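You operate a simulated robot arm through the tools that you are given. There is no shell and no other tool. Be economical: measure what you need, move in short steps, check, and stop when the job is done.

You run a simulated robot arm. Do the job below in one go: nothing can be reset, and whatever is moved stays where it is left.

Task
Save DIVE 215 onto the yellow data stick through the white port.
Fine: set the file dial, switch the port on, press save once, wait for the end; leave the stick in and the port on.

The check looks at the end state, three seconds after you hand in, the way a careful person would. Anything else that was tipped, shoved, dropped, spilled or broken makes it a failure.

Robot
A 7-joint arm with a two-finger parallel gripper, fixed in place. Base frame: the origin is at the foot of the arm, x ahead of it, y to its left, z up; the work surface is at about z = 0.9. Units: m, rad, N and s.
With the tool pointing down near the work surface it reaches from about 0.24 to 0.68 m from the base axis. Its first joint turns from -1.152 to 1.152 rad. Payload 2.4 kg.
The tool frame sits at the grasp point between the pads (the TCP): z along the fingers, y along the line on which they close. The tips reach 0.03 m beyond it. The gripper opens to 0.094 m. The fingers are 0.028 m wide and 0.01 m thick; the gripper's body (0.05 by 0.096 m) begins 0.055 m behind the TCP.
Orientation is that of the tool frame in the base frame, as [roll, pitch, yaw] about the fixed x, y, z axes, in that order (R = Rz(yaw) Ry(pitch) Rx(roll)). With the fingers straight down and closing along the base's y, the tool's x points along the base's -x, its y along +y and its z along -z.

Tools
- The arm moves only by the tool arm_command. Its argument "rows" is a list of rows, each an object of numbers (a shift or turn left out is 0, a gripper value left out holds the last): "tx", "ty", "tz": the shift along the base's x, y, z in units of 150 mm (1.0 is 150 mm); "wx", "wy", "wz": the turn, a rotation vector about the base's x, y, z in units of 180 degrees (1.0 is 180 degrees). In form: [{"tx": .., "ty": .., "tz": .., "wx": .., "wy": .., "wz": ..}, ...]. A call has 1 to 8 rows; each row is the pose to reach, as a shift and turn from the pose commanded when the call began. "jaw" is the opening in per cent of the stroke, from 0 (shut) to 100 (fully open), set as the call begins (left out, the last holds). A call with a number of a shift or a turn outside -1 to 1 is refused whole. A row lasts 0.2 s, in which the tool goes at most 0.05 m and 0.15 rad; a call with a longer step from one row to the next is refused whole, and so is a gripper value outside its range. Where a pose cannot be reached the arm comes as near as it can. A force on the tool above 90 N (or 10 N above the force at the start of the call, whichever is more), or a blocked arm, ends the call early, and 0.2 s more pass. Each finger travels about 0.153 m/s and halts on what it meets, pressing with about 21 N; the grip force reading is that of the motor and also rises with nothing between the fingers. The clock runs only during rows and for 0.2 s after the last one: add rows that repeat a pose to give the fingers time. It gives the time, the measured TCP pose, the force on the tool (base axes), the opening and the grip force at its end, in the units of the frame above (readings bear some noise), with the torque about the TCP (base axes, N m) and any sound that the robot's microphone picked up.
- Cameras (640 x 400 px; columns grow to the right, rows downward): "scene" is fixed at [0.0316, 0.4588, 1.466]; the picture's right is [-0.82, -0.57, 0.00], its down [-0.23, 0.34, -0.91] and it looks along [0.52, -0.75, -0.41] (base axes); focal length 321 px, centre (320, 200). "wrist" rides on the gripper at [0.076, 0.014, -0.102] in the tool frame; the picture's right is [-0.18, 0.98, 0.00], its down [-0.75, -0.14, -0.64] and it looks along [-0.63, -0.12, 0.77] (tool axes); focal length 243 px, centre (320, 200). There is no depth. A picture from a camera that has moved, and an enlarged one, comes with that camera's place and axes in the base frame and with its lens. The place of the scene camera against the robot may be out by one fixed shift of up to 0.012 m in any direction.
- snapshot(camera): a new picture of that camera. No time passes.
- inspect(camera, box): a new picture of the part [left, top, right, bottom] of that camera's present view, enlarged. No time passes.
- sign_off(): hands the job in; it is judged then, once.

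Go step by step. Nothing tells you positions but the pictures and the camera data: compare them with the known pose of the tool, close in by small moves and look again before you grip or let go. The budget is 120 turns and 64 pictures, counting those below and the enlarged ones. Unless the task says otherwise, let go and move clear before handing in, and close with one line.

The tools are called after ">>>" as a command line: name --argument value ..., lists and objects as JSON in quotes. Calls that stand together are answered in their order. arm_command: Moves the arm, as the interface text tells. Its arguments: {"type":"object","properties":{"rows":{"type":"array"},"jaw":{"type":"number"}},"required":["rows"]} The other tools are called the same way: snapshot (camera) takes a picture; inspect (camera, box) takes an enlarged picture of a part of a camera's view; sign_off () hands the job in.

At the start:

```text
time: 0.0
ee_pos: [0.3672, -0.0676, 1.2961]
tool_rot: [-3.14, 0.0, 3.142]
contact_force: [0.3, 0.0, -0.1]
ft_torque: [0.01, -0.02, 0.0]
grip_width: 0.0941
grip_force: 0.0
```

scene: 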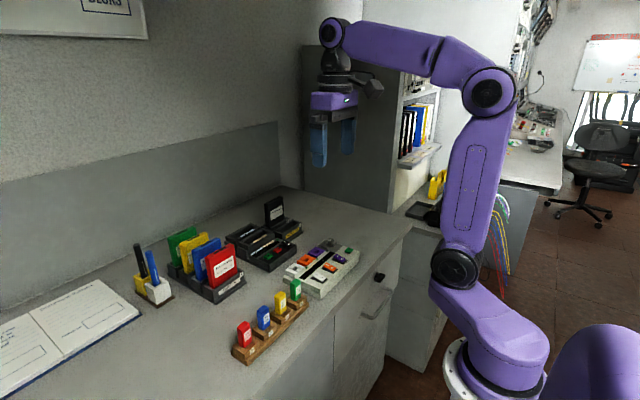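
wrist: 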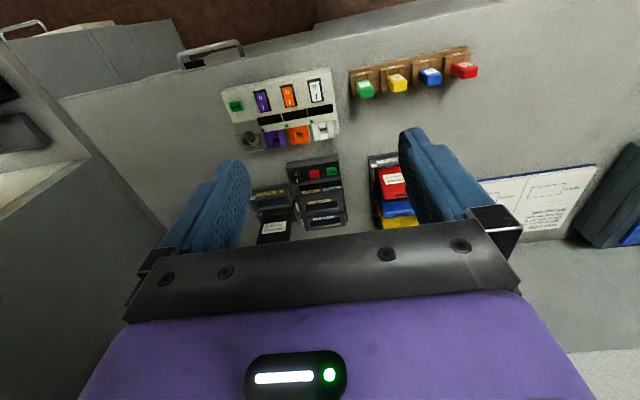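

I see a desk with a rack of four data sticks (red, blue, yellow, green), a port box with purple, orange and white ports, and a cartridge deck. I'll look closer at each.

>>> inspect --camera "wrist" --box '[210, 60, 350, 150]'

>>> inspect --camera "scene" --box '[220, 190, 370, 290]'

>>> inspect --camera "wrist" --box '[240, 140, 440, 260]'

>>> inspect --camera "scene" --box '[220, 260, 340, 370]'

```text
4.44 times, centred on (280, 105) of wrist
camera zoom: at [0.2918, -0.0533, 1.3978], right [0.18, 0.98, 0.0], down [0.75, -0.14, 0.64], along [0.63, -0.12, -0.77], focal length 1078 px, centre (498, 622)
```

zoom: 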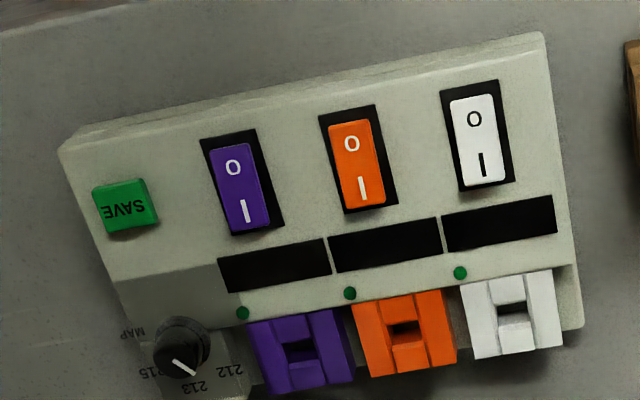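

```text
4.00 times, centred on (295, 240) of scene
camera zoom: at [0.0316, 0.4588, 1.466], right [-0.82, -0.57, 0.0], down [-0.23, 0.34, -0.91], along [0.52, -0.75, -0.41], focal length 1284 px, centre (420, 40)
```

zoom: 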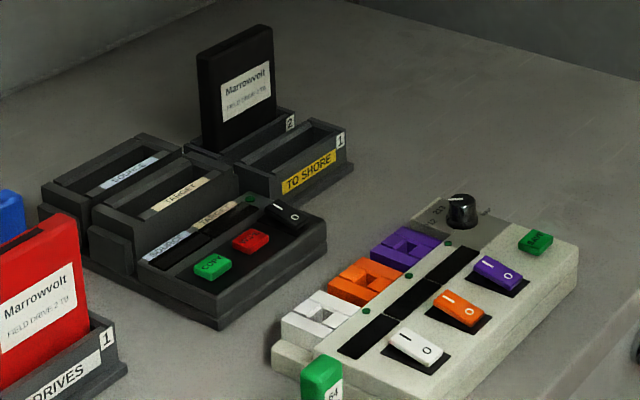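

```text
3.20 times, centred on (340, 200) of wrist
camera zoom: at [0.2918, -0.0533, 1.3978], right [0.18, 0.98, 0.0], down [0.75, -0.14, 0.64], along [0.63, -0.12, -0.77], focal length 776 px, centre (256, 200)
```

zoom: 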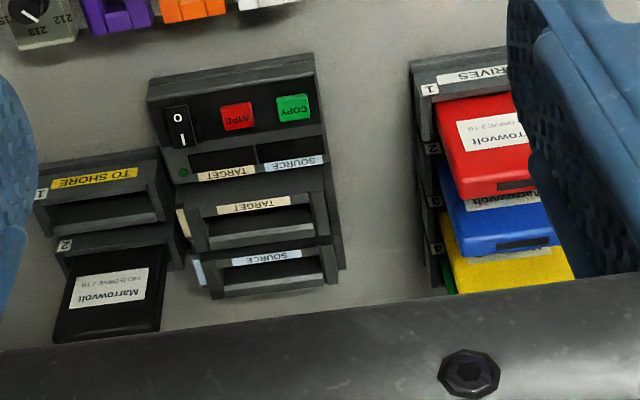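

```text
3.64 times, centred on (280, 315) of scene
camera zoom: at [0.0316, 0.4588, 1.466], right [-0.82, -0.57, 0.0], down [-0.23, 0.34, -0.91], along [0.52, -0.75, -0.41], focal length 1167 px, centre (466, -218)
```

zoom: 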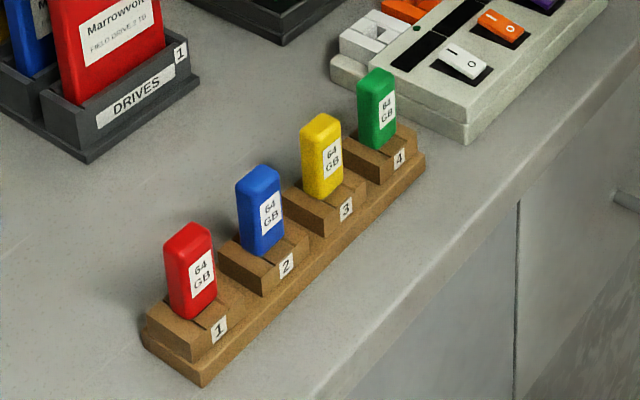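

I take the ports to stand at about x 0.49 (white y≈-0.085), the dial near (0.476,-0.232), save near (0.417,-0.235), and the yellow stick near (0.425,0.053). I'll move lower for a closer view.

>>> arm_command --rows '[{"tx": -0.09, "ty": -0.1, "tz": -0.25}, {"tx": -0.18, "ty": -0.2, "tz": -0.5}, {"tx": -0.27, "ty": -0.3, "tz": -0.75}, {"tx": -0.36, "ty": -0.4, "tz": -1.0}, {"tx": -0.36, "ty": -0.4, "tz": -1.0}]'

>>> snapshot --camera "wrist"

```text
time: 1.2
ee_pos: [0.3116, -0.1285, 1.1461]
tool_rot: [3.141, -0.001, -3.14]
contact_force: [0.1, 0.4, -0.7]
ft_torque: [0.01, 0.01, -0.01]
grip_width: 0.094
grip_force: 0.0
```

```text
57 pictures are left
camera wrist: at [0.2373, -0.1139, 1.2481], right [0.18, 0.98, 0.0], down [0.75, -0.14, 0.64], along [0.63, -0.12, -0.77], focal length 243 px, centre (320, 200)
```

wrist: 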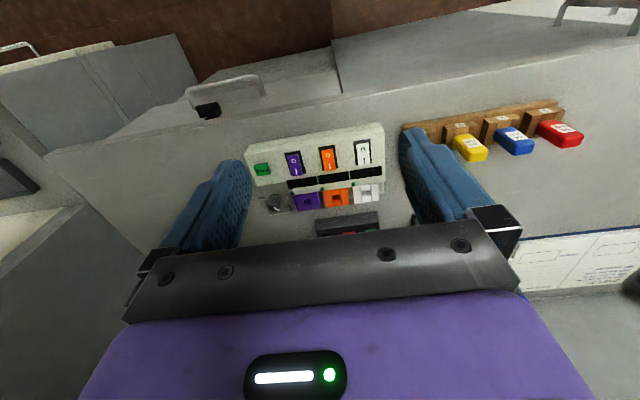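

The box is in view between the fingers; I'll enlarge the dial and the ports, and the yellow stick.

>>> inspect --camera "wrist" --box '[235, 120, 395, 220]'

>>> inspect --camera "wrist" --box '[430, 90, 590, 190]'

>>> inspect --camera "wrist" --box '[250, 180, 314, 220]'

>>> inspect --camera "scene" --box '[312, 230, 352, 255]'

```text
4.00 times, centred on (315, 170) of wrist
camera zoom: at [0.2373, -0.1139, 1.2481], right [0.18, 0.98, 0.0], down [0.75, -0.14, 0.64], along [0.63, -0.12, -0.77], focal length 970 px, centre (340, 320)
```

zoom: 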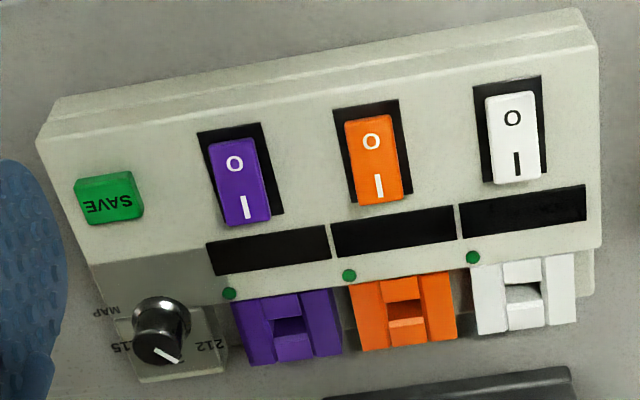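

```text
4.00 times, centred on (510, 140) of wrist
camera zoom: at [0.2373, -0.1139, 1.2481], right [0.18, 0.98, 0.0], down [0.75, -0.14, 0.64], along [0.63, -0.12, -0.77], focal length 970 px, centre (-440, 440)
```

zoom: 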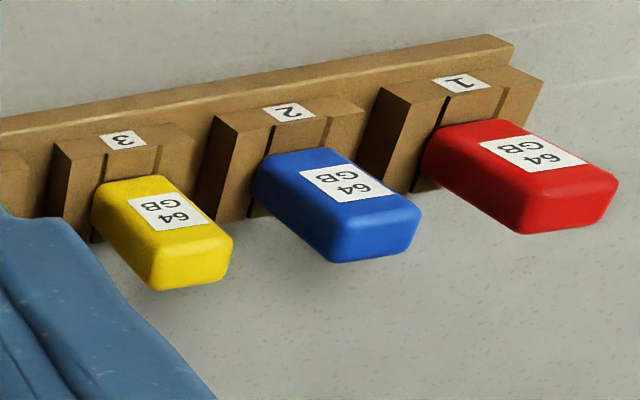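

```text
10.00 times, centred on (282, 200) of wrist
camera zoom: at [0.2373, -0.1139, 1.2481], right [0.18, 0.98, 0.0], down [0.75, -0.14, 0.64], along [0.63, -0.12, -0.77], focal length 2426 px, centre (700, 200)
```

zoom: 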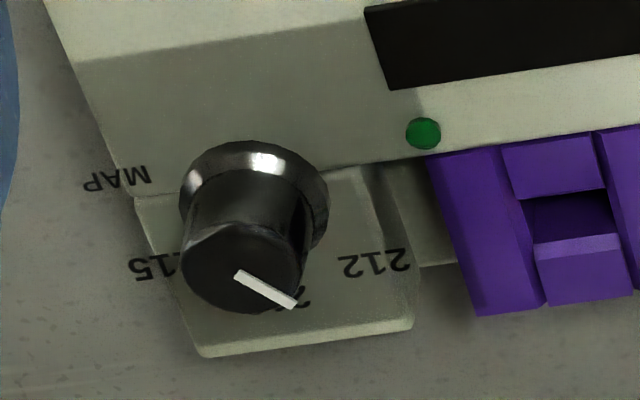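

```text
16.00 times, centred on (332, 242) of scene
camera zoom: at [0.0316, 0.4588, 1.466], right [-0.82, -0.57, 0.0], down [-0.23, 0.34, -0.91], along [0.52, -0.75, -0.41], focal length 5137 px, centre (128, -480)
```

zoom: 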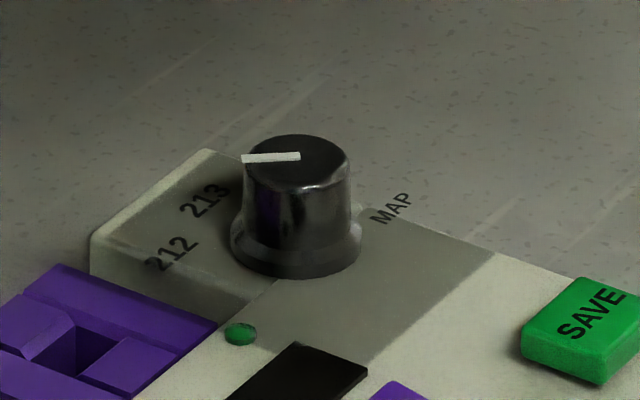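

The dial seems to point at 212 now; I want a clear view from above to measure its labels, so I'll tilt the wrist camera to look nearly straight down over the box.

>>> arm_command --rows '[{"tx": 0.22, "ty": -0.08, "wy": 0.045}, {"tx": 0.44, "ty": -0.16, "wy": 0.09}, {"tx": 0.66, "ty": -0.24, "wy": 0.135}, {"tx": 0.88, "ty": -0.3, "wy": 0.18}, {"tx": 0.88, "ty": -0.3, "wy": 0.21}, {"tx": 0.88, "ty": -0.3, "wy": 0.21}]'

>>> snapshot --camera "wrist"

```text
time: 2.6
ee_pos: [0.4451, -0.1722, 1.1447]
tool_rot: [-3.141, -0.662, -3.141]
contact_force: [0.0, -0.7, -0.2]
ft_torque: [0.03, -0.02, 0.0]
grip_width: 0.0939
grip_force: 0.1
```

```text
52 pictures are left
camera wrist: at [0.4484, -0.1581, 1.2723], right [0.15, 0.98, -0.11], down [0.99, -0.14, 0.04], along [0.03, -0.12, -0.99], focal length 243 px, centre (320, 200)
```

wrist: 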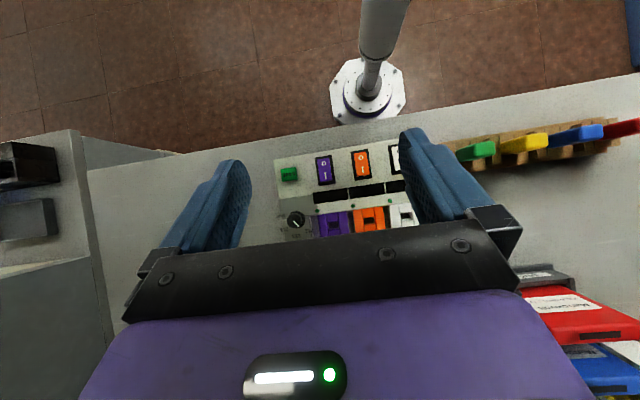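

>>> inspect --camera "wrist" --box '[262, 140, 422, 240]'

>>> inspect --camera "wrist" --box '[268, 200, 332, 240]'

>>> inspect --camera "wrist" --box '[440, 110, 600, 210]'

```text
4.00 times, centred on (342, 190) of wrist
camera zoom: at [0.4484, -0.1581, 1.2723], right [0.15, 0.98, -0.11], down [0.99, -0.14, 0.04], along [0.03, -0.12, -0.99], focal length 970 px, centre (232, 240)
```

zoom: 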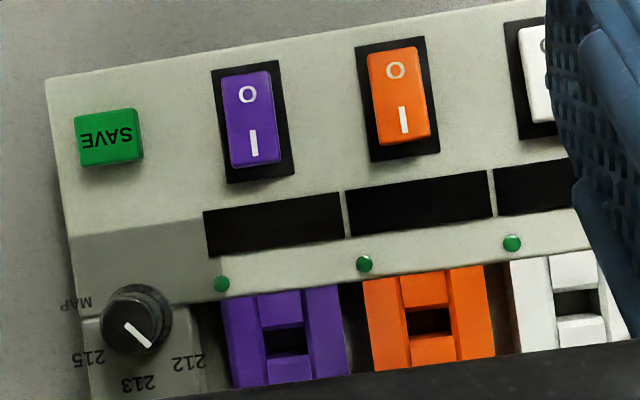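

```text
10.00 times, centred on (300, 220) of wrist
camera zoom: at [0.4484, -0.1581, 1.2723], right [0.15, 0.98, -0.11], down [0.99, -0.14, 0.04], along [0.03, -0.12, -0.99], focal length 2426 px, centre (520, 0)
```

zoom: 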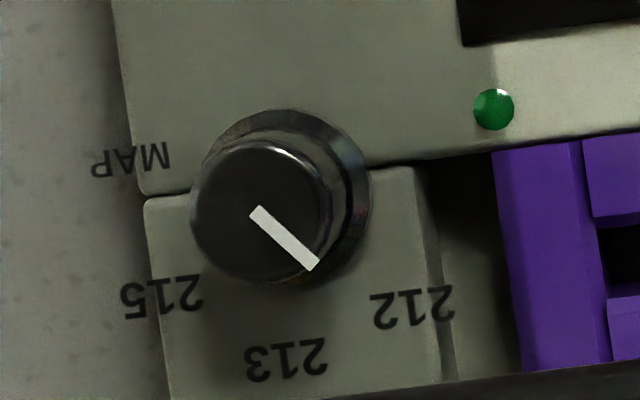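

```text
4.00 times, centred on (520, 160) of wrist
camera zoom: at [0.4484, -0.1581, 1.2723], right [0.15, 0.98, -0.11], down [0.99, -0.14, 0.04], along [0.03, -0.12, -0.99], focal length 970 px, centre (-480, 360)
```

zoom: 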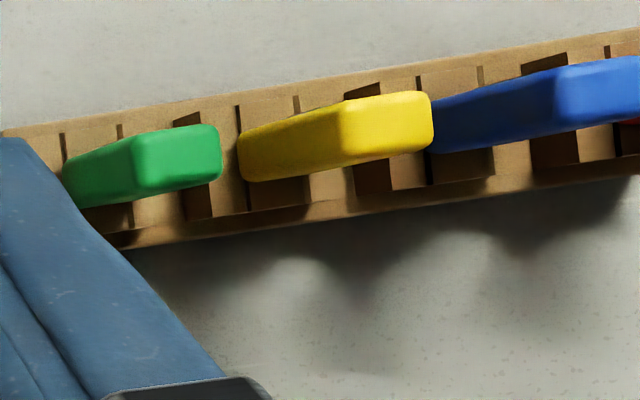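

Everything is measured: dial at 212 now (≈+40°), 215 at ≈-60°, so a turn of about -100°; panel top z≈0.933; white port hole ≈(0.497,-0.086); yellow stick ≈(0.428,0.058) with top z≈0.967. I'll undo the tilt, then yaw 90° over the yellow stick.

>>> arm_command --rows '[{"ty": 0.2, "wy": -0.045}, {"ty": 0.45, "wy": -0.09}, {"ty": 0.7, "wy": -0.135}, {"tx": -0.06, "ty": 0.9, "wy": -0.18}, {"tx": -0.12, "ty": 1.0, "wy": -0.21}, {"tx": -0.12, "ty": 1.0, "wy": -0.21}]'

>>> arm_command --rows '[{"ty": 0.1, "wz": 0.045}, {"ty": 0.2, "wz": 0.09}, {"ty": 0.3, "wz": 0.135}, {"ty": 0.4, "wz": 0.18}, {"ty": 0.5, "wz": 0.225}, {"ty": 0.53, "wz": 0.27}, {"ty": 0.53, "wz": 0.315}, {"ty": 0.53, "wz": 0.36}]'

>>> arm_command --rows '[{"wz": 0.045}, {"wz": 0.09}, {"wz": 0.135}, {"wz": 0.14}, {"wz": 0.14}]'

>>> snapshot --camera "wrist"

```text
time: 4.0
ee_pos: [0.4274, -0.0214, 1.1468]
tool_rot: [-3.141, 0.002, 3.141]
contact_force: [-0.3, -0.7, -0.5]
ft_torque: [0.0, 0.0, 0.02]
grip_width: 0.094
grip_force: 0.1
```

```text
time: 5.8
ee_pos: [0.4265, 0.0567, 1.1453]
tool_rot: [-3.141, 0.001, -2.007]
contact_force: [-0.2, -0.2, 0.1]
ft_torque: [0.03, 0.03, 0.0]
grip_width: 0.094
grip_force: 0.0
```

```text
time: 7.0
ee_pos: [0.4269, 0.0579, 1.1463]
tool_rot: [3.14, -0.001, -1.57]
contact_force: [-0.3, 0.3, 0.8]
ft_torque: [-0.04, 0.02, -0.01]
grip_width: 0.094
grip_force: 0.0
```

```text
48 pictures are left
camera wrist: at [0.4138, -0.0193, 1.2478], right [-0.98, 0.18, 0.0], down [0.14, 0.75, 0.64], along [0.12, 0.63, -0.77], focal length 243 px, centre (320, 200)
```

wrist: 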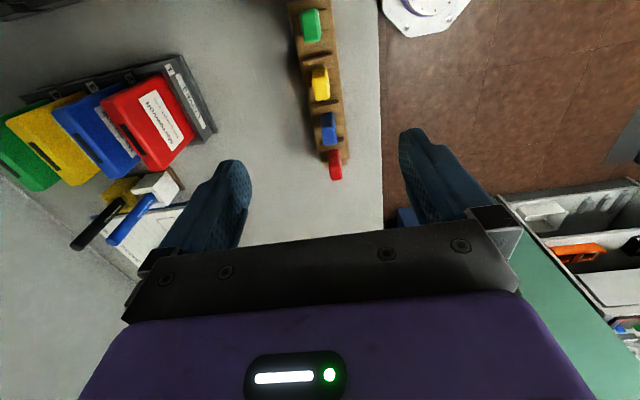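

The yellow stick lies nearly on the tool axis (column 320, predicted row 90). Enlarging it for precision.

>>> inspect --camera "wrist" --box '[280, 50, 360, 110]'

>>> inspect --camera "scene" --box '[250, 275, 314, 325]'

```text
6.67 times, centred on (320, 80) of wrist
camera zoom: at [0.4138, -0.0193, 1.2478], right [-0.98, 0.18, 0.0], down [0.14, 0.75, 0.64], along [0.12, 0.63, -0.77], focal length 1618 px, centre (320, 1000)
```

zoom: 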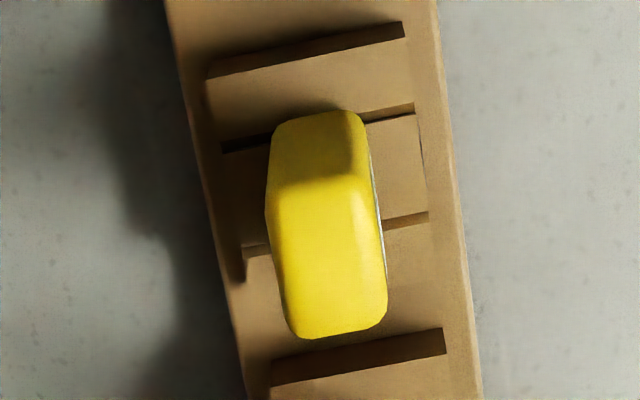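

```text
8.00 times, centred on (282, 300) of scene
camera zoom: at [0.0316, 0.4588, 1.466], right [-0.82, -0.57, 0.0], down [-0.23, 0.34, -0.91], along [0.52, -0.75, -0.41], focal length 2568 px, centre (624, -600)
```

zoom: 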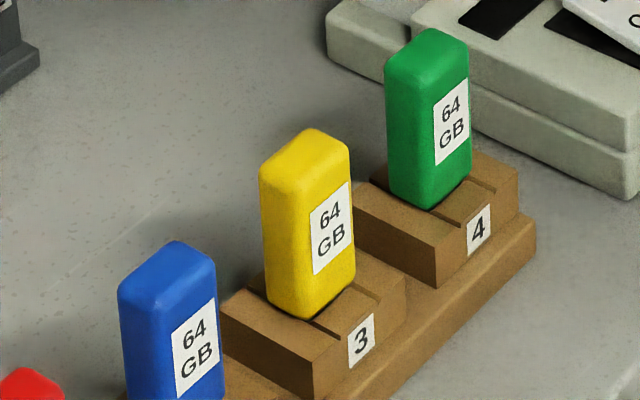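

The yellow stick's centre is ≈(0.4266,0.0565), body ≈16×25×44 mm, thin way along x, which the fingers now close on. Descending with jaws half open, stopping partway to check.

>>> arm_command --rows '[{"tz": -0.3, "ty": -0.01}, {"tz": -0.6, "ty": -0.01}, {"tz": -0.85, "ty": -0.01}, {"tz": -0.85, "ty": -0.01}]' --jaw 50

>>> snapshot --camera "wrist"

```text
time: 8.0
ee_pos: [0.4284, 0.0548, 1.0173]
tool_rot: [-3.141, 0.0, -1.571]
contact_force: [-0.7, 0.2, -0.1]
ft_torque: [-0.04, -0.02, 0.0]
grip_width: 0.047
grip_force: 0.0
```

```text
45 pictures are left
camera wrist: at [0.4141, -0.0217, 1.1198], right [-0.98, 0.18, 0.0], down [0.14, 0.75, 0.64], along [0.12, 0.63, -0.77], focal length 243 px, centre (320, 200)
```

wrist: 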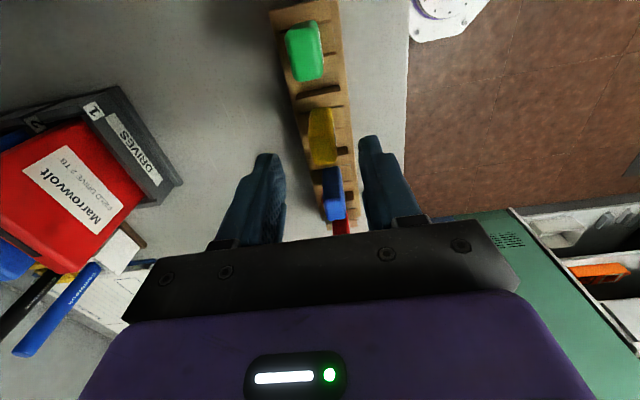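

>>> inspect --camera "wrist" --box '[270, 90, 380, 170]'

```text
5.00 times, centred on (325, 130) of wrist
camera zoom: at [0.4141, -0.0217, 1.1198], right [-0.98, 0.18, 0.0], down [0.14, 0.75, 0.64], along [0.12, 0.63, -0.77], focal length 1213 px, centre (295, 550)
```

zoom: 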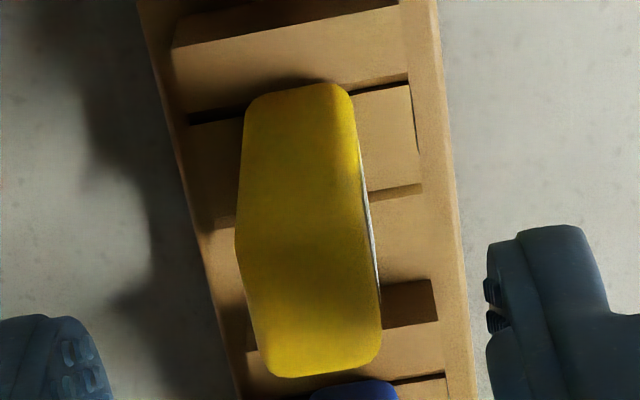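

Centre reads (0.427,0.057), so I correct by about 2 mm, descend to z≈0.968 and close.

>>> arm_command --rows '[{"tx": -0.01, "ty": 0.012, "tz": -0.1}, {"tx": -0.01, "ty": 0.012, "tz": -0.22}, {"tx": -0.01, "ty": 0.012, "tz": -0.32}, {"tx": -0.01, "ty": 0.012, "tz": -0.32}]'

>>> snapshot --camera "scene"

>>> inspect --camera "scene" --box '[230, 250, 330, 330]'

```text
time: 9.0
ee_pos: [0.4258, 0.0573, 0.971]
tool_rot: [-3.141, 0.001, -1.571]
contact_force: [0.3, -0.1, 0.5]
ft_torque: [0.0, 0.01, 0.01]
grip_width: 0.0468
grip_force: 0.0
```

```text
43 pictures are left
```

scene: 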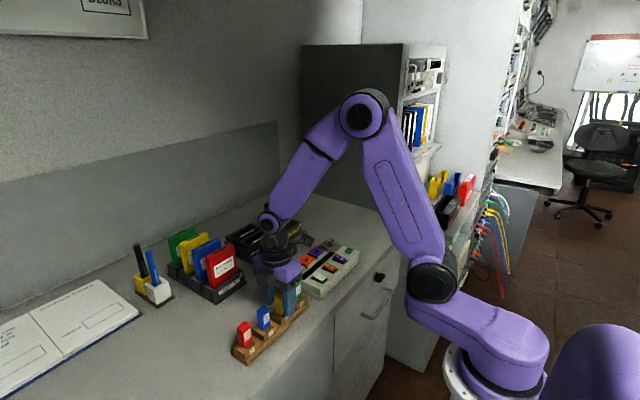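

```text
5.00 times, centred on (280, 290) of scene
camera zoom: at [0.0316, 0.4588, 1.466], right [-0.82, -0.57, 0.0], down [-0.23, 0.34, -0.91], along [0.52, -0.75, -0.41], focal length 1605 px, centre (520, -250)
```

zoom: 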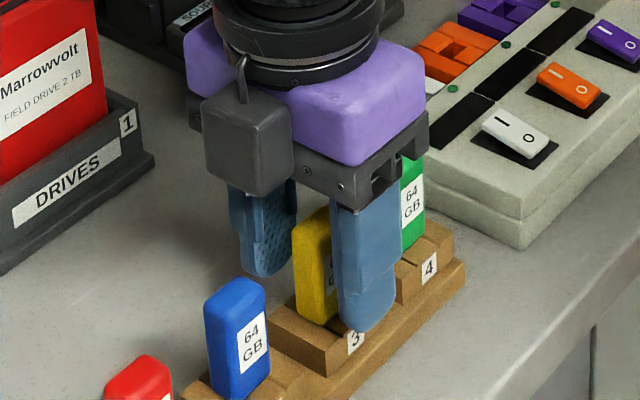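

Both fingers straddle the yellow stick with no contact. Closing.

>>> arm_command --rows '[{"tz": 0}, {"tz": 0}, {"tz": 0}]' --jaw 0

>>> inspect --camera "scene" --box '[230, 250, 330, 330]'

```text
time: 9.8
ee_pos: [0.426, 0.0576, 0.9709]
tool_rot: [3.141, 0.0, -1.57]
contact_force: [0.0, -0.2, 0.0]
ft_torque: [0.0, -0.01, -0.03]
grip_width: 0.0202
grip_force: 21.0
```

```text
5.00 times, centred on (280, 290) of scene
camera zoom: at [0.0316, 0.4588, 1.466], right [-0.82, -0.57, 0.0], down [-0.23, 0.34, -0.91], along [0.52, -0.75, -0.41], focal length 1605 px, centre (520, -250)
```

zoom: 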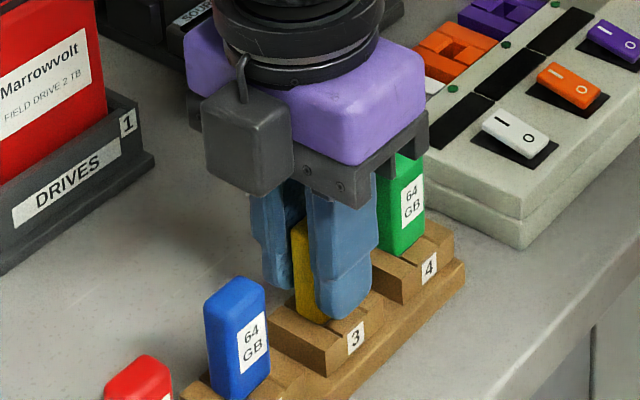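

Gripped at 20 mm. Lifting straight up.

>>> arm_command --rows '[{"tz": 0.1}, {"tz": 0.2}, {"tz": 0.4}, {"tz": 0.7}, {"tz": 0.7}]'

>>> snapshot --camera "scene"

>>> inspect --camera "scene" --box '[230, 200, 330, 330]'

```text
time: 11.0
ee_pos: [0.425, 0.0572, 1.0775]
tool_rot: [3.141, 0.0, -1.571]
contact_force: [0.7, -0.2, -0.1]
ft_torque: [-0.02, 0.01, 0.0]
grip_width: 0.0203
grip_force: 21.1
```

```text
40 pictures are left
```

scene: 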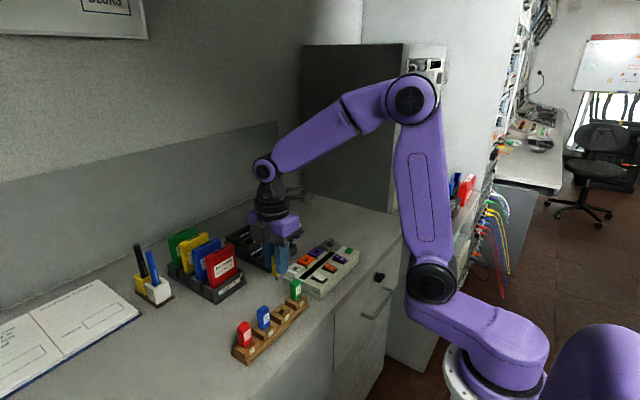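

```text
3.08 times, centred on (280, 265) of scene
camera zoom: at [0.0316, 0.4588, 1.466], right [-0.82, -0.57, 0.0], down [-0.23, 0.34, -0.91], along [0.52, -0.75, -0.41], focal length 988 px, centre (443, 0)
```

zoom: 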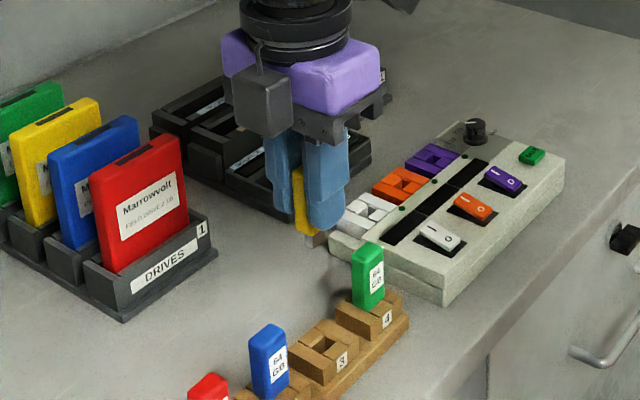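

Stick is lifted with its plug showing. Moving above the white port, at z≈1.06.

>>> arm_command --rows '[{"tx": 0.12, "ty": -0.2}, {"tx": 0.24, "ty": -0.4}, {"tx": 0.36, "ty": -0.65}, {"tx": 0.48, "ty": -0.85}, {"tx": 0.48, "ty": -0.95, "tz": -0.1}, {"tx": 0.48, "ty": -0.95, "tz": -0.1}]'

>>> inspect --camera "wrist" --box '[240, 70, 400, 190]'

>>> inspect --camera "scene" --box '[260, 210, 360, 300]'

```text
time: 12.4
ee_pos: [0.4971, -0.0863, 1.0607]
tool_rot: [3.141, 0.001, -1.572]
contact_force: [0.5, 0.4, -0.4]
ft_torque: [-0.01, 0.02, -0.03]
grip_width: 0.0202
grip_force: 20.4
```

```text
3.33 times, centred on (320, 130) of wrist
camera zoom: at [0.4844, -0.1622, 1.1621], right [-0.98, 0.18, 0.0], down [0.14, 0.75, 0.64], along [0.12, 0.63, -0.77], focal length 809 px, centre (320, 433)
```

zoom: 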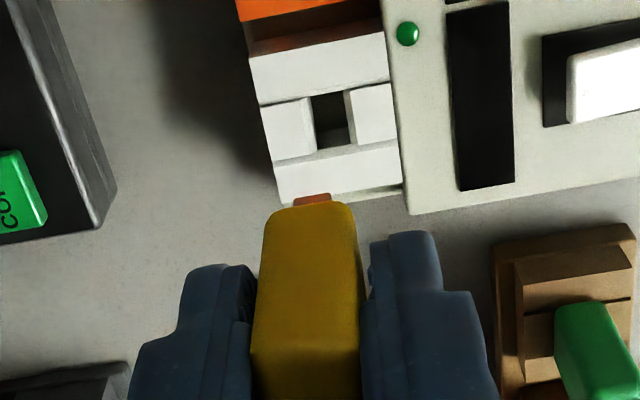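

```text
4.44 times, centred on (310, 255) of scene
camera zoom: at [0.0316, 0.4588, 1.466], right [-0.82, -0.57, 0.0], down [-0.23, 0.34, -0.91], along [0.52, -0.75, -0.41], focal length 1427 px, centre (364, -44)
```

zoom: 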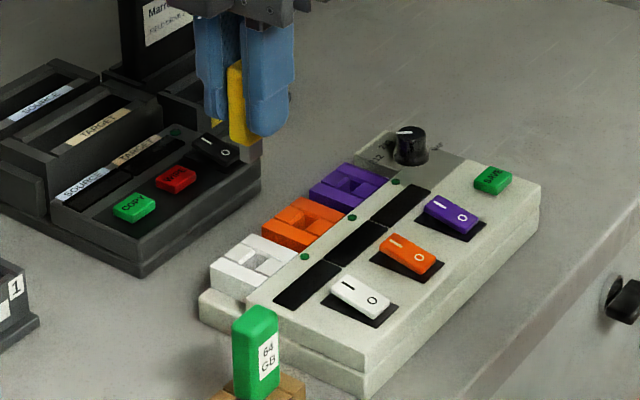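

The port hole reads ≈(0.4963,-0.0845) and the plug ≈(0.499,-0.086), so I shift about -3 mm in x and +1 mm in y, and come down to z≈1.013 for another check.

>>> arm_command --rows '[{"tx": -0.019, "ty": 0.007, "tz": -0.1}, {"tx": -0.019, "ty": 0.007, "tz": -0.2}, {"tx": -0.019, "ty": 0.007, "tz": -0.31}, {"tx": -0.019, "ty": 0.007, "tz": -0.31}]'

>>> inspect --camera "wrist" --box '[260, 80, 380, 170]'

>>> inspect --camera "scene" --box '[290, 230, 338, 290]'

```text
time: 13.4
ee_pos: [0.4951, -0.0833, 1.0151]
tool_rot: [-3.14, 0.001, -1.573]
contact_force: [0.2, 0.0, -0.1]
ft_torque: [-0.02, -0.03, 0.0]
grip_width: 0.0201
grip_force: 21.5
```

```text
4.44 times, centred on (320, 125) of wrist
camera zoom: at [0.4819, -0.1605, 1.1159], right [-0.98, 0.18, 0.0], down [0.14, 0.75, 0.64], along [0.12, 0.63, -0.77], focal length 1078 px, centre (320, 533)
```

zoom: 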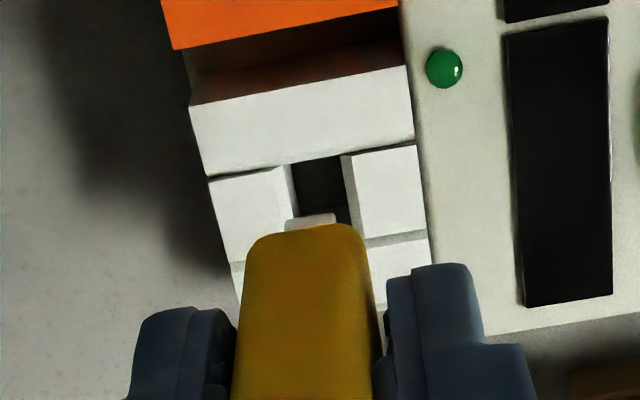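

```text
6.67 times, centred on (314, 260) of scene
camera zoom: at [0.0316, 0.4588, 1.466], right [-0.82, -0.57, 0.0], down [-0.23, 0.34, -0.91], along [0.52, -0.75, -0.41], focal length 2140 px, centre (360, -200)
```

zoom: 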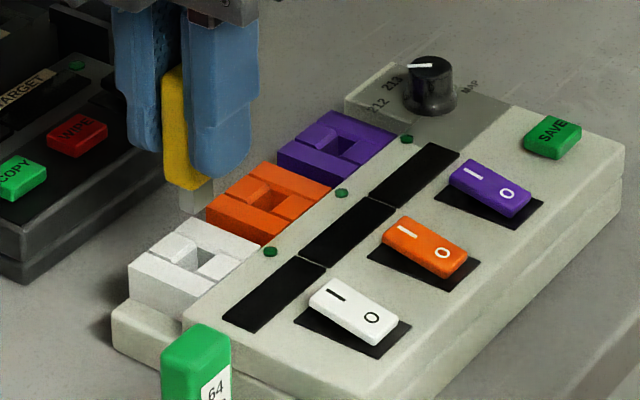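

Nearly aligned; zooming the scene camera to cross-check plug against hole.

>>> inspect --camera "scene" --box '[306, 252, 330, 282]'

```text
13.33 times, centred on (318, 267) of scene
camera zoom: at [0.0316, 0.4588, 1.466], right [-0.82, -0.57, 0.0], down [-0.23, 0.34, -0.91], along [0.52, -0.75, -0.41], focal length 4280 px, centre (347, -693)
```

zoom: 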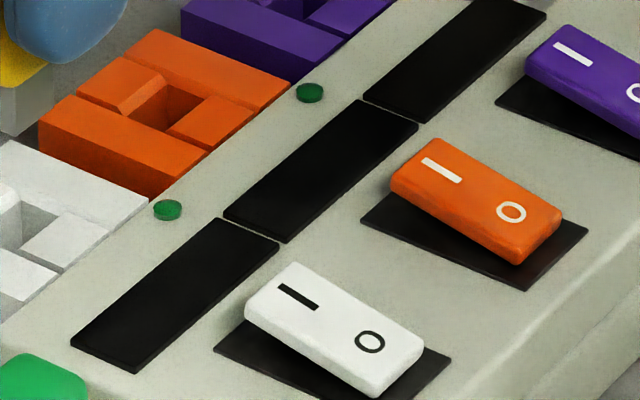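

>>> inspect --camera "scene" --box '[276, 251, 316, 276]'

```text
16.00 times, centred on (296, 264) of scene
camera zoom: at [0.0316, 0.4588, 1.466], right [-0.82, -0.57, 0.0], down [-0.23, 0.34, -0.91], along [0.52, -0.75, -0.41], focal length 5137 px, centre (704, -816)
```

zoom: 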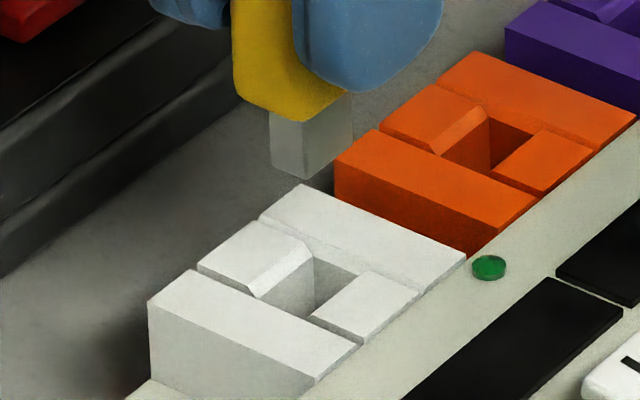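

Both views agree the plug is within about 1 mm of the hole centre, which has ±2 mm play. I nudge +0.8 mm in x and go down slowly, watching force.

>>> arm_command --rows '[{"tx": 0.005, "tz": -0.05}, {"tx": 0.005, "tz": -0.1}, {"tx": 0.005, "tz": -0.14}, {"tx": 0.005, "tz": -0.18}, {"tx": 0.005, "tz": -0.21}, {"tx": 0.005, "tz": -0.21}]'

>>> inspect --camera "scene" --box '[276, 251, 316, 276]'

```text
time: 14.8
ee_pos: [0.4961, -0.0838, 0.9844]
tool_rot: [-3.141, 0.001, -1.572]
contact_force: [-0.1, 6.0, 0.3]
ft_torque: [0.31, 0.03, -0.01]
grip_width: 0.0204
grip_force: 21.1
```

```text
16.00 times, centred on (296, 264) of scene
camera zoom: at [0.0316, 0.459, 1.4659], right [-0.82, -0.57, 0.0], down [-0.23, 0.34, -0.91], along [0.52, -0.75, -0.41], focal length 5137 px, centre (704, -816)
```

zoom: 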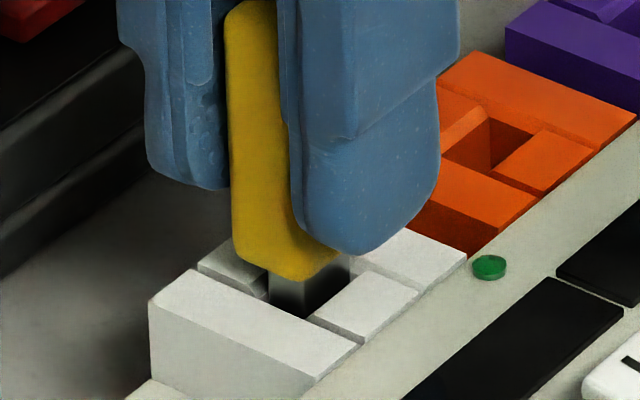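

The plug has entered, but a +6 N side force in y says it leans on the -y wall. Shifting 1.5 mm to +y and then continuing down.

>>> arm_command --rows '[{"ty": 0.007}, {"ty": 0.011}, {"ty": 0.011}]'

```text
time: 15.6
ee_pos: [0.4951, -0.0838, 0.9819]
tool_rot: [3.141, 0.0, -1.57]
contact_force: [0.1, -0.2, -1.0]
ft_torque: [-0.04, 0.02, -0.02]
grip_width: 0.0203
grip_force: 21.4
```

>>> arm_command --rows '[{"tz": -0.02}, {"tz": -0.04}, {"tz": -0.06}, {"tz": -0.08}, {"tz": -0.1}, {"tz": -0.12}, {"tz": -0.12}]'

>>> inspect --camera "scene" --box '[276, 251, 316, 276]'

```text
time: 17.2
ee_pos: [0.4953, -0.0824, 0.9652]
tool_rot: [-3.138, 0.001, -1.57]
contact_force: [-6.0, -0.1, 40.8]
ft_torque: [-0.02, 0.88, 0.07]
grip_width: 0.0203
grip_force: 21.0
```

```text
16.00 times, centred on (296, 264) of scene
camera zoom: at [0.0308, 0.4589, 1.466], right [-0.82, -0.57, 0.0], down [-0.23, 0.34, -0.91], along [0.52, -0.75, -0.41], focal length 5137 px, centre (704, -816)
```

zoom: 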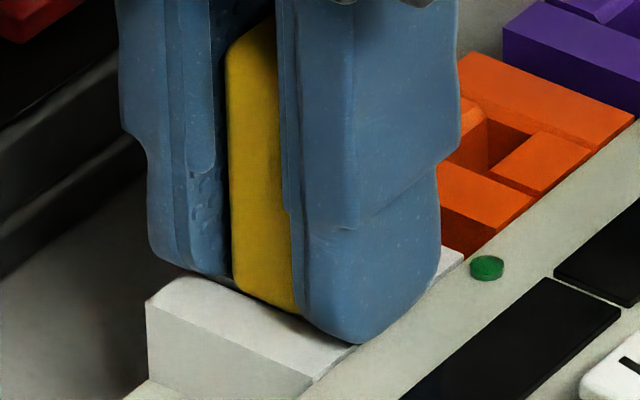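

40 N of push-back: either seated or fingertips touching. I'll ease off 1 mm, open the fingers gently, and look.

>>> arm_command --rows '[{"tz": 0.02}, {"tz": 0.03}, {"tz": 0.03}]'

>>> inspect --camera "wrist" --box '[260, 110, 380, 200]'

```text
time: 18.0
ee_pos: [0.4951, -0.0821, 0.9689]
tool_rot: [3.139, 0.001, -1.57]
contact_force: [0.7, -0.1, -0.5]
ft_torque: [-0.03, 0.0, 0.01]
grip_width: 0.0202
grip_force: 20.9
```

```text
4.44 times, centred on (320, 155) of wrist
camera zoom: at [0.4817, -0.1589, 1.0704], right [-0.98, 0.18, 0.0], down [0.14, 0.75, 0.64], along [0.12, 0.63, -0.77], focal length 1078 px, centre (320, 400)
```

zoom: 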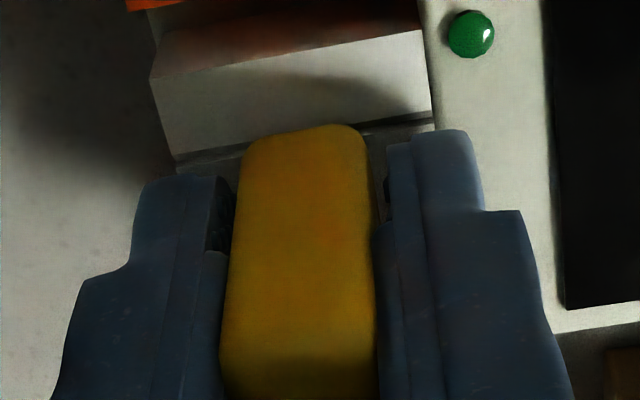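

Releasing and lifting clear to see how deep the stick sits.

>>> arm_command --rows '[{"tz": 0}, {"tz": 0}]' --jaw 38

>>> arm_command --rows '[{"tz": 0.1}, {"tz": 0.3}, {"tz": 0.6}, {"tz": 0.6}]'

>>> inspect --camera "scene" --box '[276, 241, 316, 276]'

>>> inspect --camera "wrist" --box '[240, 50, 400, 170]'

```text
time: 18.6
ee_pos: [0.4953, -0.0831, 0.9695]
tool_rot: [3.142, 0.0, -1.57]
contact_force: [-0.2, -0.4, -0.2]
ft_torque: [0.0, 0.0, 0.01]
grip_width: 0.0358
grip_force: 0.2
```

```text
time: 19.6
ee_pos: [0.4942, -0.082, 1.0586]
tool_rot: [-3.141, -0.002, -1.57]
contact_force: [0.1, 0.9, 0.3]
ft_torque: [-0.02, -0.02, 0.01]
grip_width: 0.0357
grip_force: 0.0
```

```text
11.43 times, centred on (296, 258) of scene
camera zoom: at [0.0316, 0.4588, 1.466], right [-0.82, -0.57, 0.0], down [-0.23, 0.34, -0.91], along [0.52, -0.75, -0.41], focal length 3669 px, centre (594, -469)
```

zoom: 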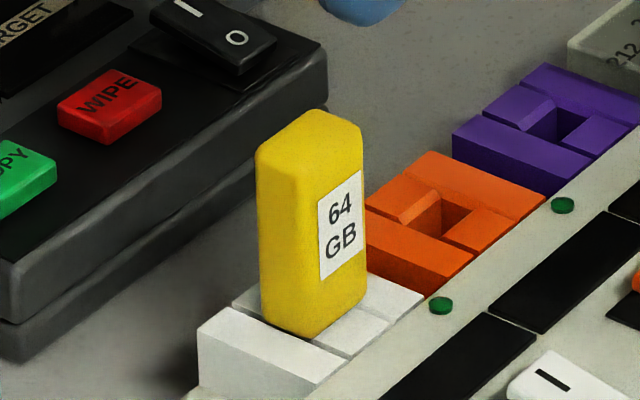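

```text
3.33 times, centred on (320, 110) of wrist
camera zoom: at [0.4822, -0.1582, 1.1603], right [-0.98, 0.18, 0.0], down [0.14, 0.75, 0.64], along [0.12, 0.63, -0.77], focal length 809 px, centre (320, 500)
```

zoom: 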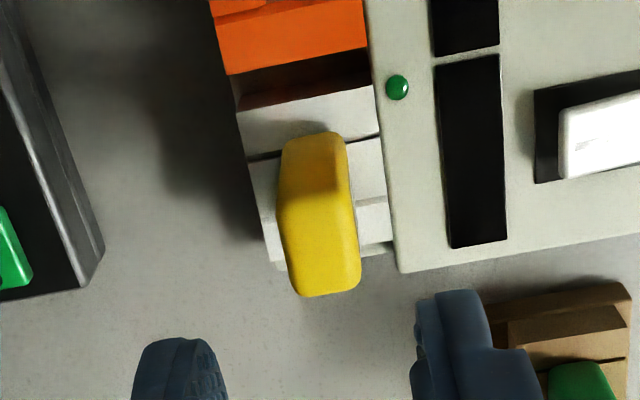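

The stick's body sits flush on the white port. Next the dial, at ≈(0.481,-0.236); moving above it with the fingers closing along x.

>>> arm_command --rows '[{"tx": -0.03, "ty": -0.25}, {"tx": -0.06, "ty": -0.5}, {"tx": -0.087, "ty": -0.75}, {"tx": -0.087, "ty": -1.0}, {"tx": -0.087, "ty": -1.0}]'

>>> inspect --camera "wrist" --box '[240, 50, 400, 170]'

```text
time: 20.8
ee_pos: [0.482, -0.2325, 1.0581]
tool_rot: [-3.141, -0.001, -1.571]
contact_force: [-0.7, 0.1, 0.8]
ft_torque: [0.03, 0.0, 0.0]
grip_width: 0.0356
grip_force: 0.0
```

```text
3.33 times, centred on (320, 110) of wrist
camera zoom: at [0.4695, -0.3094, 1.161], right [-0.98, 0.18, 0.0], down [0.14, 0.75, 0.64], along [0.12, 0.63, -0.77], focal length 809 px, centre (320, 500)
```

zoom: 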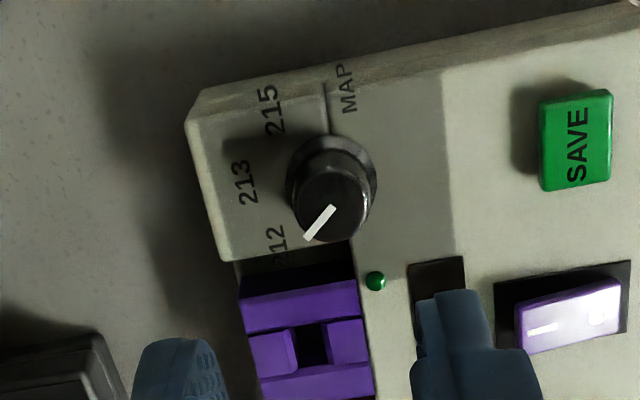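

Knob centre refined to ≈(0.4806,-0.235). Descending so the tips straddle the knob above its flange.

>>> arm_command --rows '[{"tx": -0.009, "ty": -0.016, "tz": -0.2}, {"tx": -0.009, "ty": -0.016, "tz": -0.4}, {"tx": -0.009, "ty": -0.016, "tz": -0.5}, {"tx": -0.009, "ty": -0.016, "tz": -0.57}, {"tx": -0.009, "ty": -0.016, "tz": -0.57}]'

>>> inspect --camera "scene" --box '[310, 215, 358, 255]'

>>> inspect --camera "wrist" --box '[260, 100, 380, 190]'

```text
time: 22.0
ee_pos: [0.4816, -0.2348, 0.9745]
tool_rot: [-3.141, 0.0, -1.57]
contact_force: [0.2, 0.0, 0.3]
ft_torque: [0.01, 0.01, 0.0]
grip_width: 0.0355
grip_force: 0.0
```

```text
10.00 times, centred on (334, 235) of scene
camera zoom: at [0.0316, 0.4588, 1.466], right [-0.82, -0.57, 0.0], down [-0.23, 0.34, -0.91], along [0.52, -0.75, -0.41], focal length 3210 px, centre (180, -150)
```

zoom: 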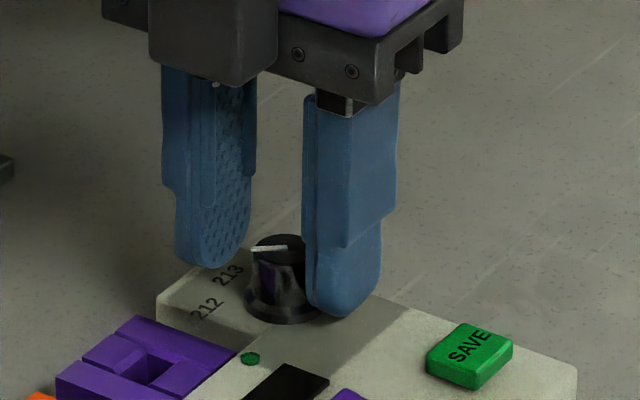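

```text
4.44 times, centred on (320, 145) of wrist
camera zoom: at [0.4687, -0.3106, 1.0755], right [-0.98, 0.18, 0.0], down [0.14, 0.75, 0.64], along [0.12, 0.63, -0.77], focal length 1078 px, centre (320, 444)
```

zoom: 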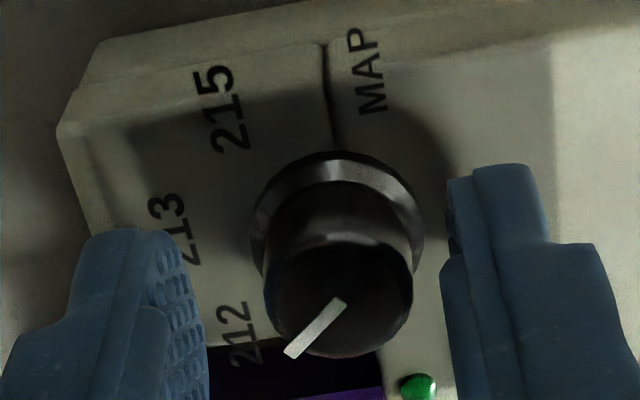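

Knob sits about 1.8 mm to the -x side of the finger mid-line, so I shift, go 2.5 mm lower and close on it.

>>> arm_command --rows '[{"tx": -0.012, "tz": -0.01}, {"tx": -0.012, "tz": -0.017}, {"tx": -0.012, "tz": -0.017}]'

>>> arm_command --rows '[{"tz": 0}, {"tz": 0}, {"tz": 0}]' --jaw 0

>>> inspect --camera "wrist" --box '[260, 100, 380, 190]'

```text
time: 22.8
ee_pos: [0.4789, -0.2338, 0.9707]
tool_rot: [3.141, 0.002, -1.569]
contact_force: [-0.5, -0.6, 0.7]
ft_torque: [0.02, 0.05, 0.02]
grip_width: 0.0357
grip_force: 0.1
```

```text
time: 23.6
ee_pos: [0.4779, -0.2346, 0.971]
tool_rot: [3.141, 0.0, -1.571]
contact_force: [-5.0, 1.0, 1.2]
ft_torque: [0.08, 0.18, -0.04]
grip_width: 0.0233
grip_force: 45.3
```

```text
4.44 times, centred on (320, 145) of wrist
camera zoom: at [0.4661, -0.3108, 1.0731], right [-0.98, 0.18, 0.0], down [0.14, 0.75, 0.64], along [0.12, 0.63, -0.77], focal length 1078 px, centre (320, 444)
```

zoom: 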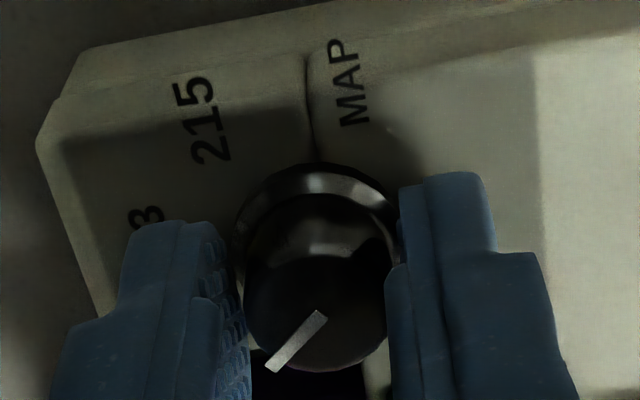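

Firm grip on the knob. Turning it clockwise (seen from above) in steps, first about 65°.

>>> arm_command --rows '[{"tx": -0.003, "wz": -0.04}, {"tx": -0.003, "wz": -0.08}, {"tx": -0.003, "wz": -0.12}, {"tx": -0.003, "wz": -0.16}, {"tx": -0.003, "wz": -0.2}, {"tx": -0.003, "wz": -0.24}, {"tx": -0.003, "wz": -0.28}, {"tx": -0.003, "wz": -0.28}]'

>>> inspect --camera "wrist" --box '[260, 100, 380, 190]'

```text
time: 25.4
ee_pos: [0.4794, -0.2344, 0.9702]
tool_rot: [-3.14, 0.001, -2.452]
contact_force: [3.5, 3.0, 15.5]
ft_torque: [-0.5, 0.6, 0.01]
grip_width: 0.0233
grip_force: 44.1
```

```text
4.44 times, centred on (320, 145) of wrist
camera zoom: at [0.4124, -0.272, 1.0731], right [-0.48, 0.88, 0.0], down [0.67, 0.37, 0.64], along [0.56, 0.31, -0.77], focal length 1078 px, centre (320, 444)
```

zoom: 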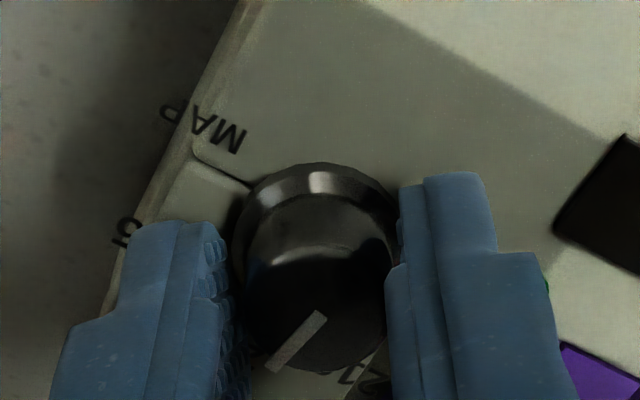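

The knob turns with the gripper; it should now be near 213. Another 50° to 215.

>>> arm_command --rows '[{"wz": -0.04}, {"wz": -0.08}, {"wz": -0.12}, {"wz": -0.16}, {"wz": -0.2}, {"wz": -0.24}, {"wz": -0.275}, {"wz": -0.275}]'

>>> arm_command --rows '[{"wz": 0}, {"wz": 0}]' --jaw 40

>>> arm_command --rows '[{"tz": 0.15}, {"tz": 0.4}, {"tz": 0.7}, {"tz": 0.7}]'

>>> snapshot --camera "wrist"

>>> inspect --camera "scene" --box '[310, 225, 358, 255]'

```text
time: 27.2
ee_pos: [0.4782, -0.2355, 0.9706]
tool_rot: [-3.141, 0.004, 2.968]
contact_force: [9.9, 1.3, 16.2]
ft_torque: [0.0, -0.52, 0.0]
grip_width: 0.023
grip_force: 44.5
```

```text
time: 27.8
ee_pos: [0.4766, -0.2339, 0.9707]
tool_rot: [3.142, -0.001, 2.969]
contact_force: [1.0, -0.7, 0.4]
ft_torque: [-0.01, 0.0, 0.03]
grip_width: 0.0377
grip_force: 0.1
```

```text
time: 28.8
ee_pos: [0.4769, -0.2348, 1.0775]
tool_rot: [-3.141, 0.001, 2.967]
contact_force: [0.1, -0.1, -0.4]
ft_torque: [0.02, 0.02, -0.05]
grip_width: 0.0377
grip_force: 0.1
```

```text
22 pictures are left
camera wrist: at [0.4066, -0.208, 1.1786], right [0.35, 0.94, 0.0], down [0.72, -0.27, 0.64], along [0.6, -0.22, -0.77], focal length 243 px, centre (320, 200)
```

wrist: 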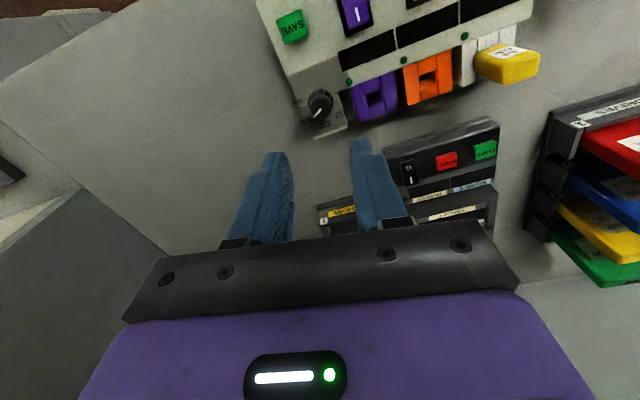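

```text
13.33 times, centred on (334, 240) of scene
camera zoom: at [0.0316, 0.4588, 1.466], right [-0.82, -0.57, 0.0], down [-0.23, 0.34, -0.91], along [0.52, -0.75, -0.41], focal length 4280 px, centre (133, -333)
```

zoom: 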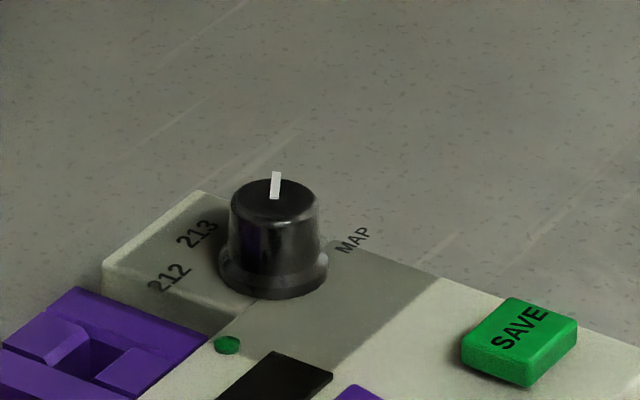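

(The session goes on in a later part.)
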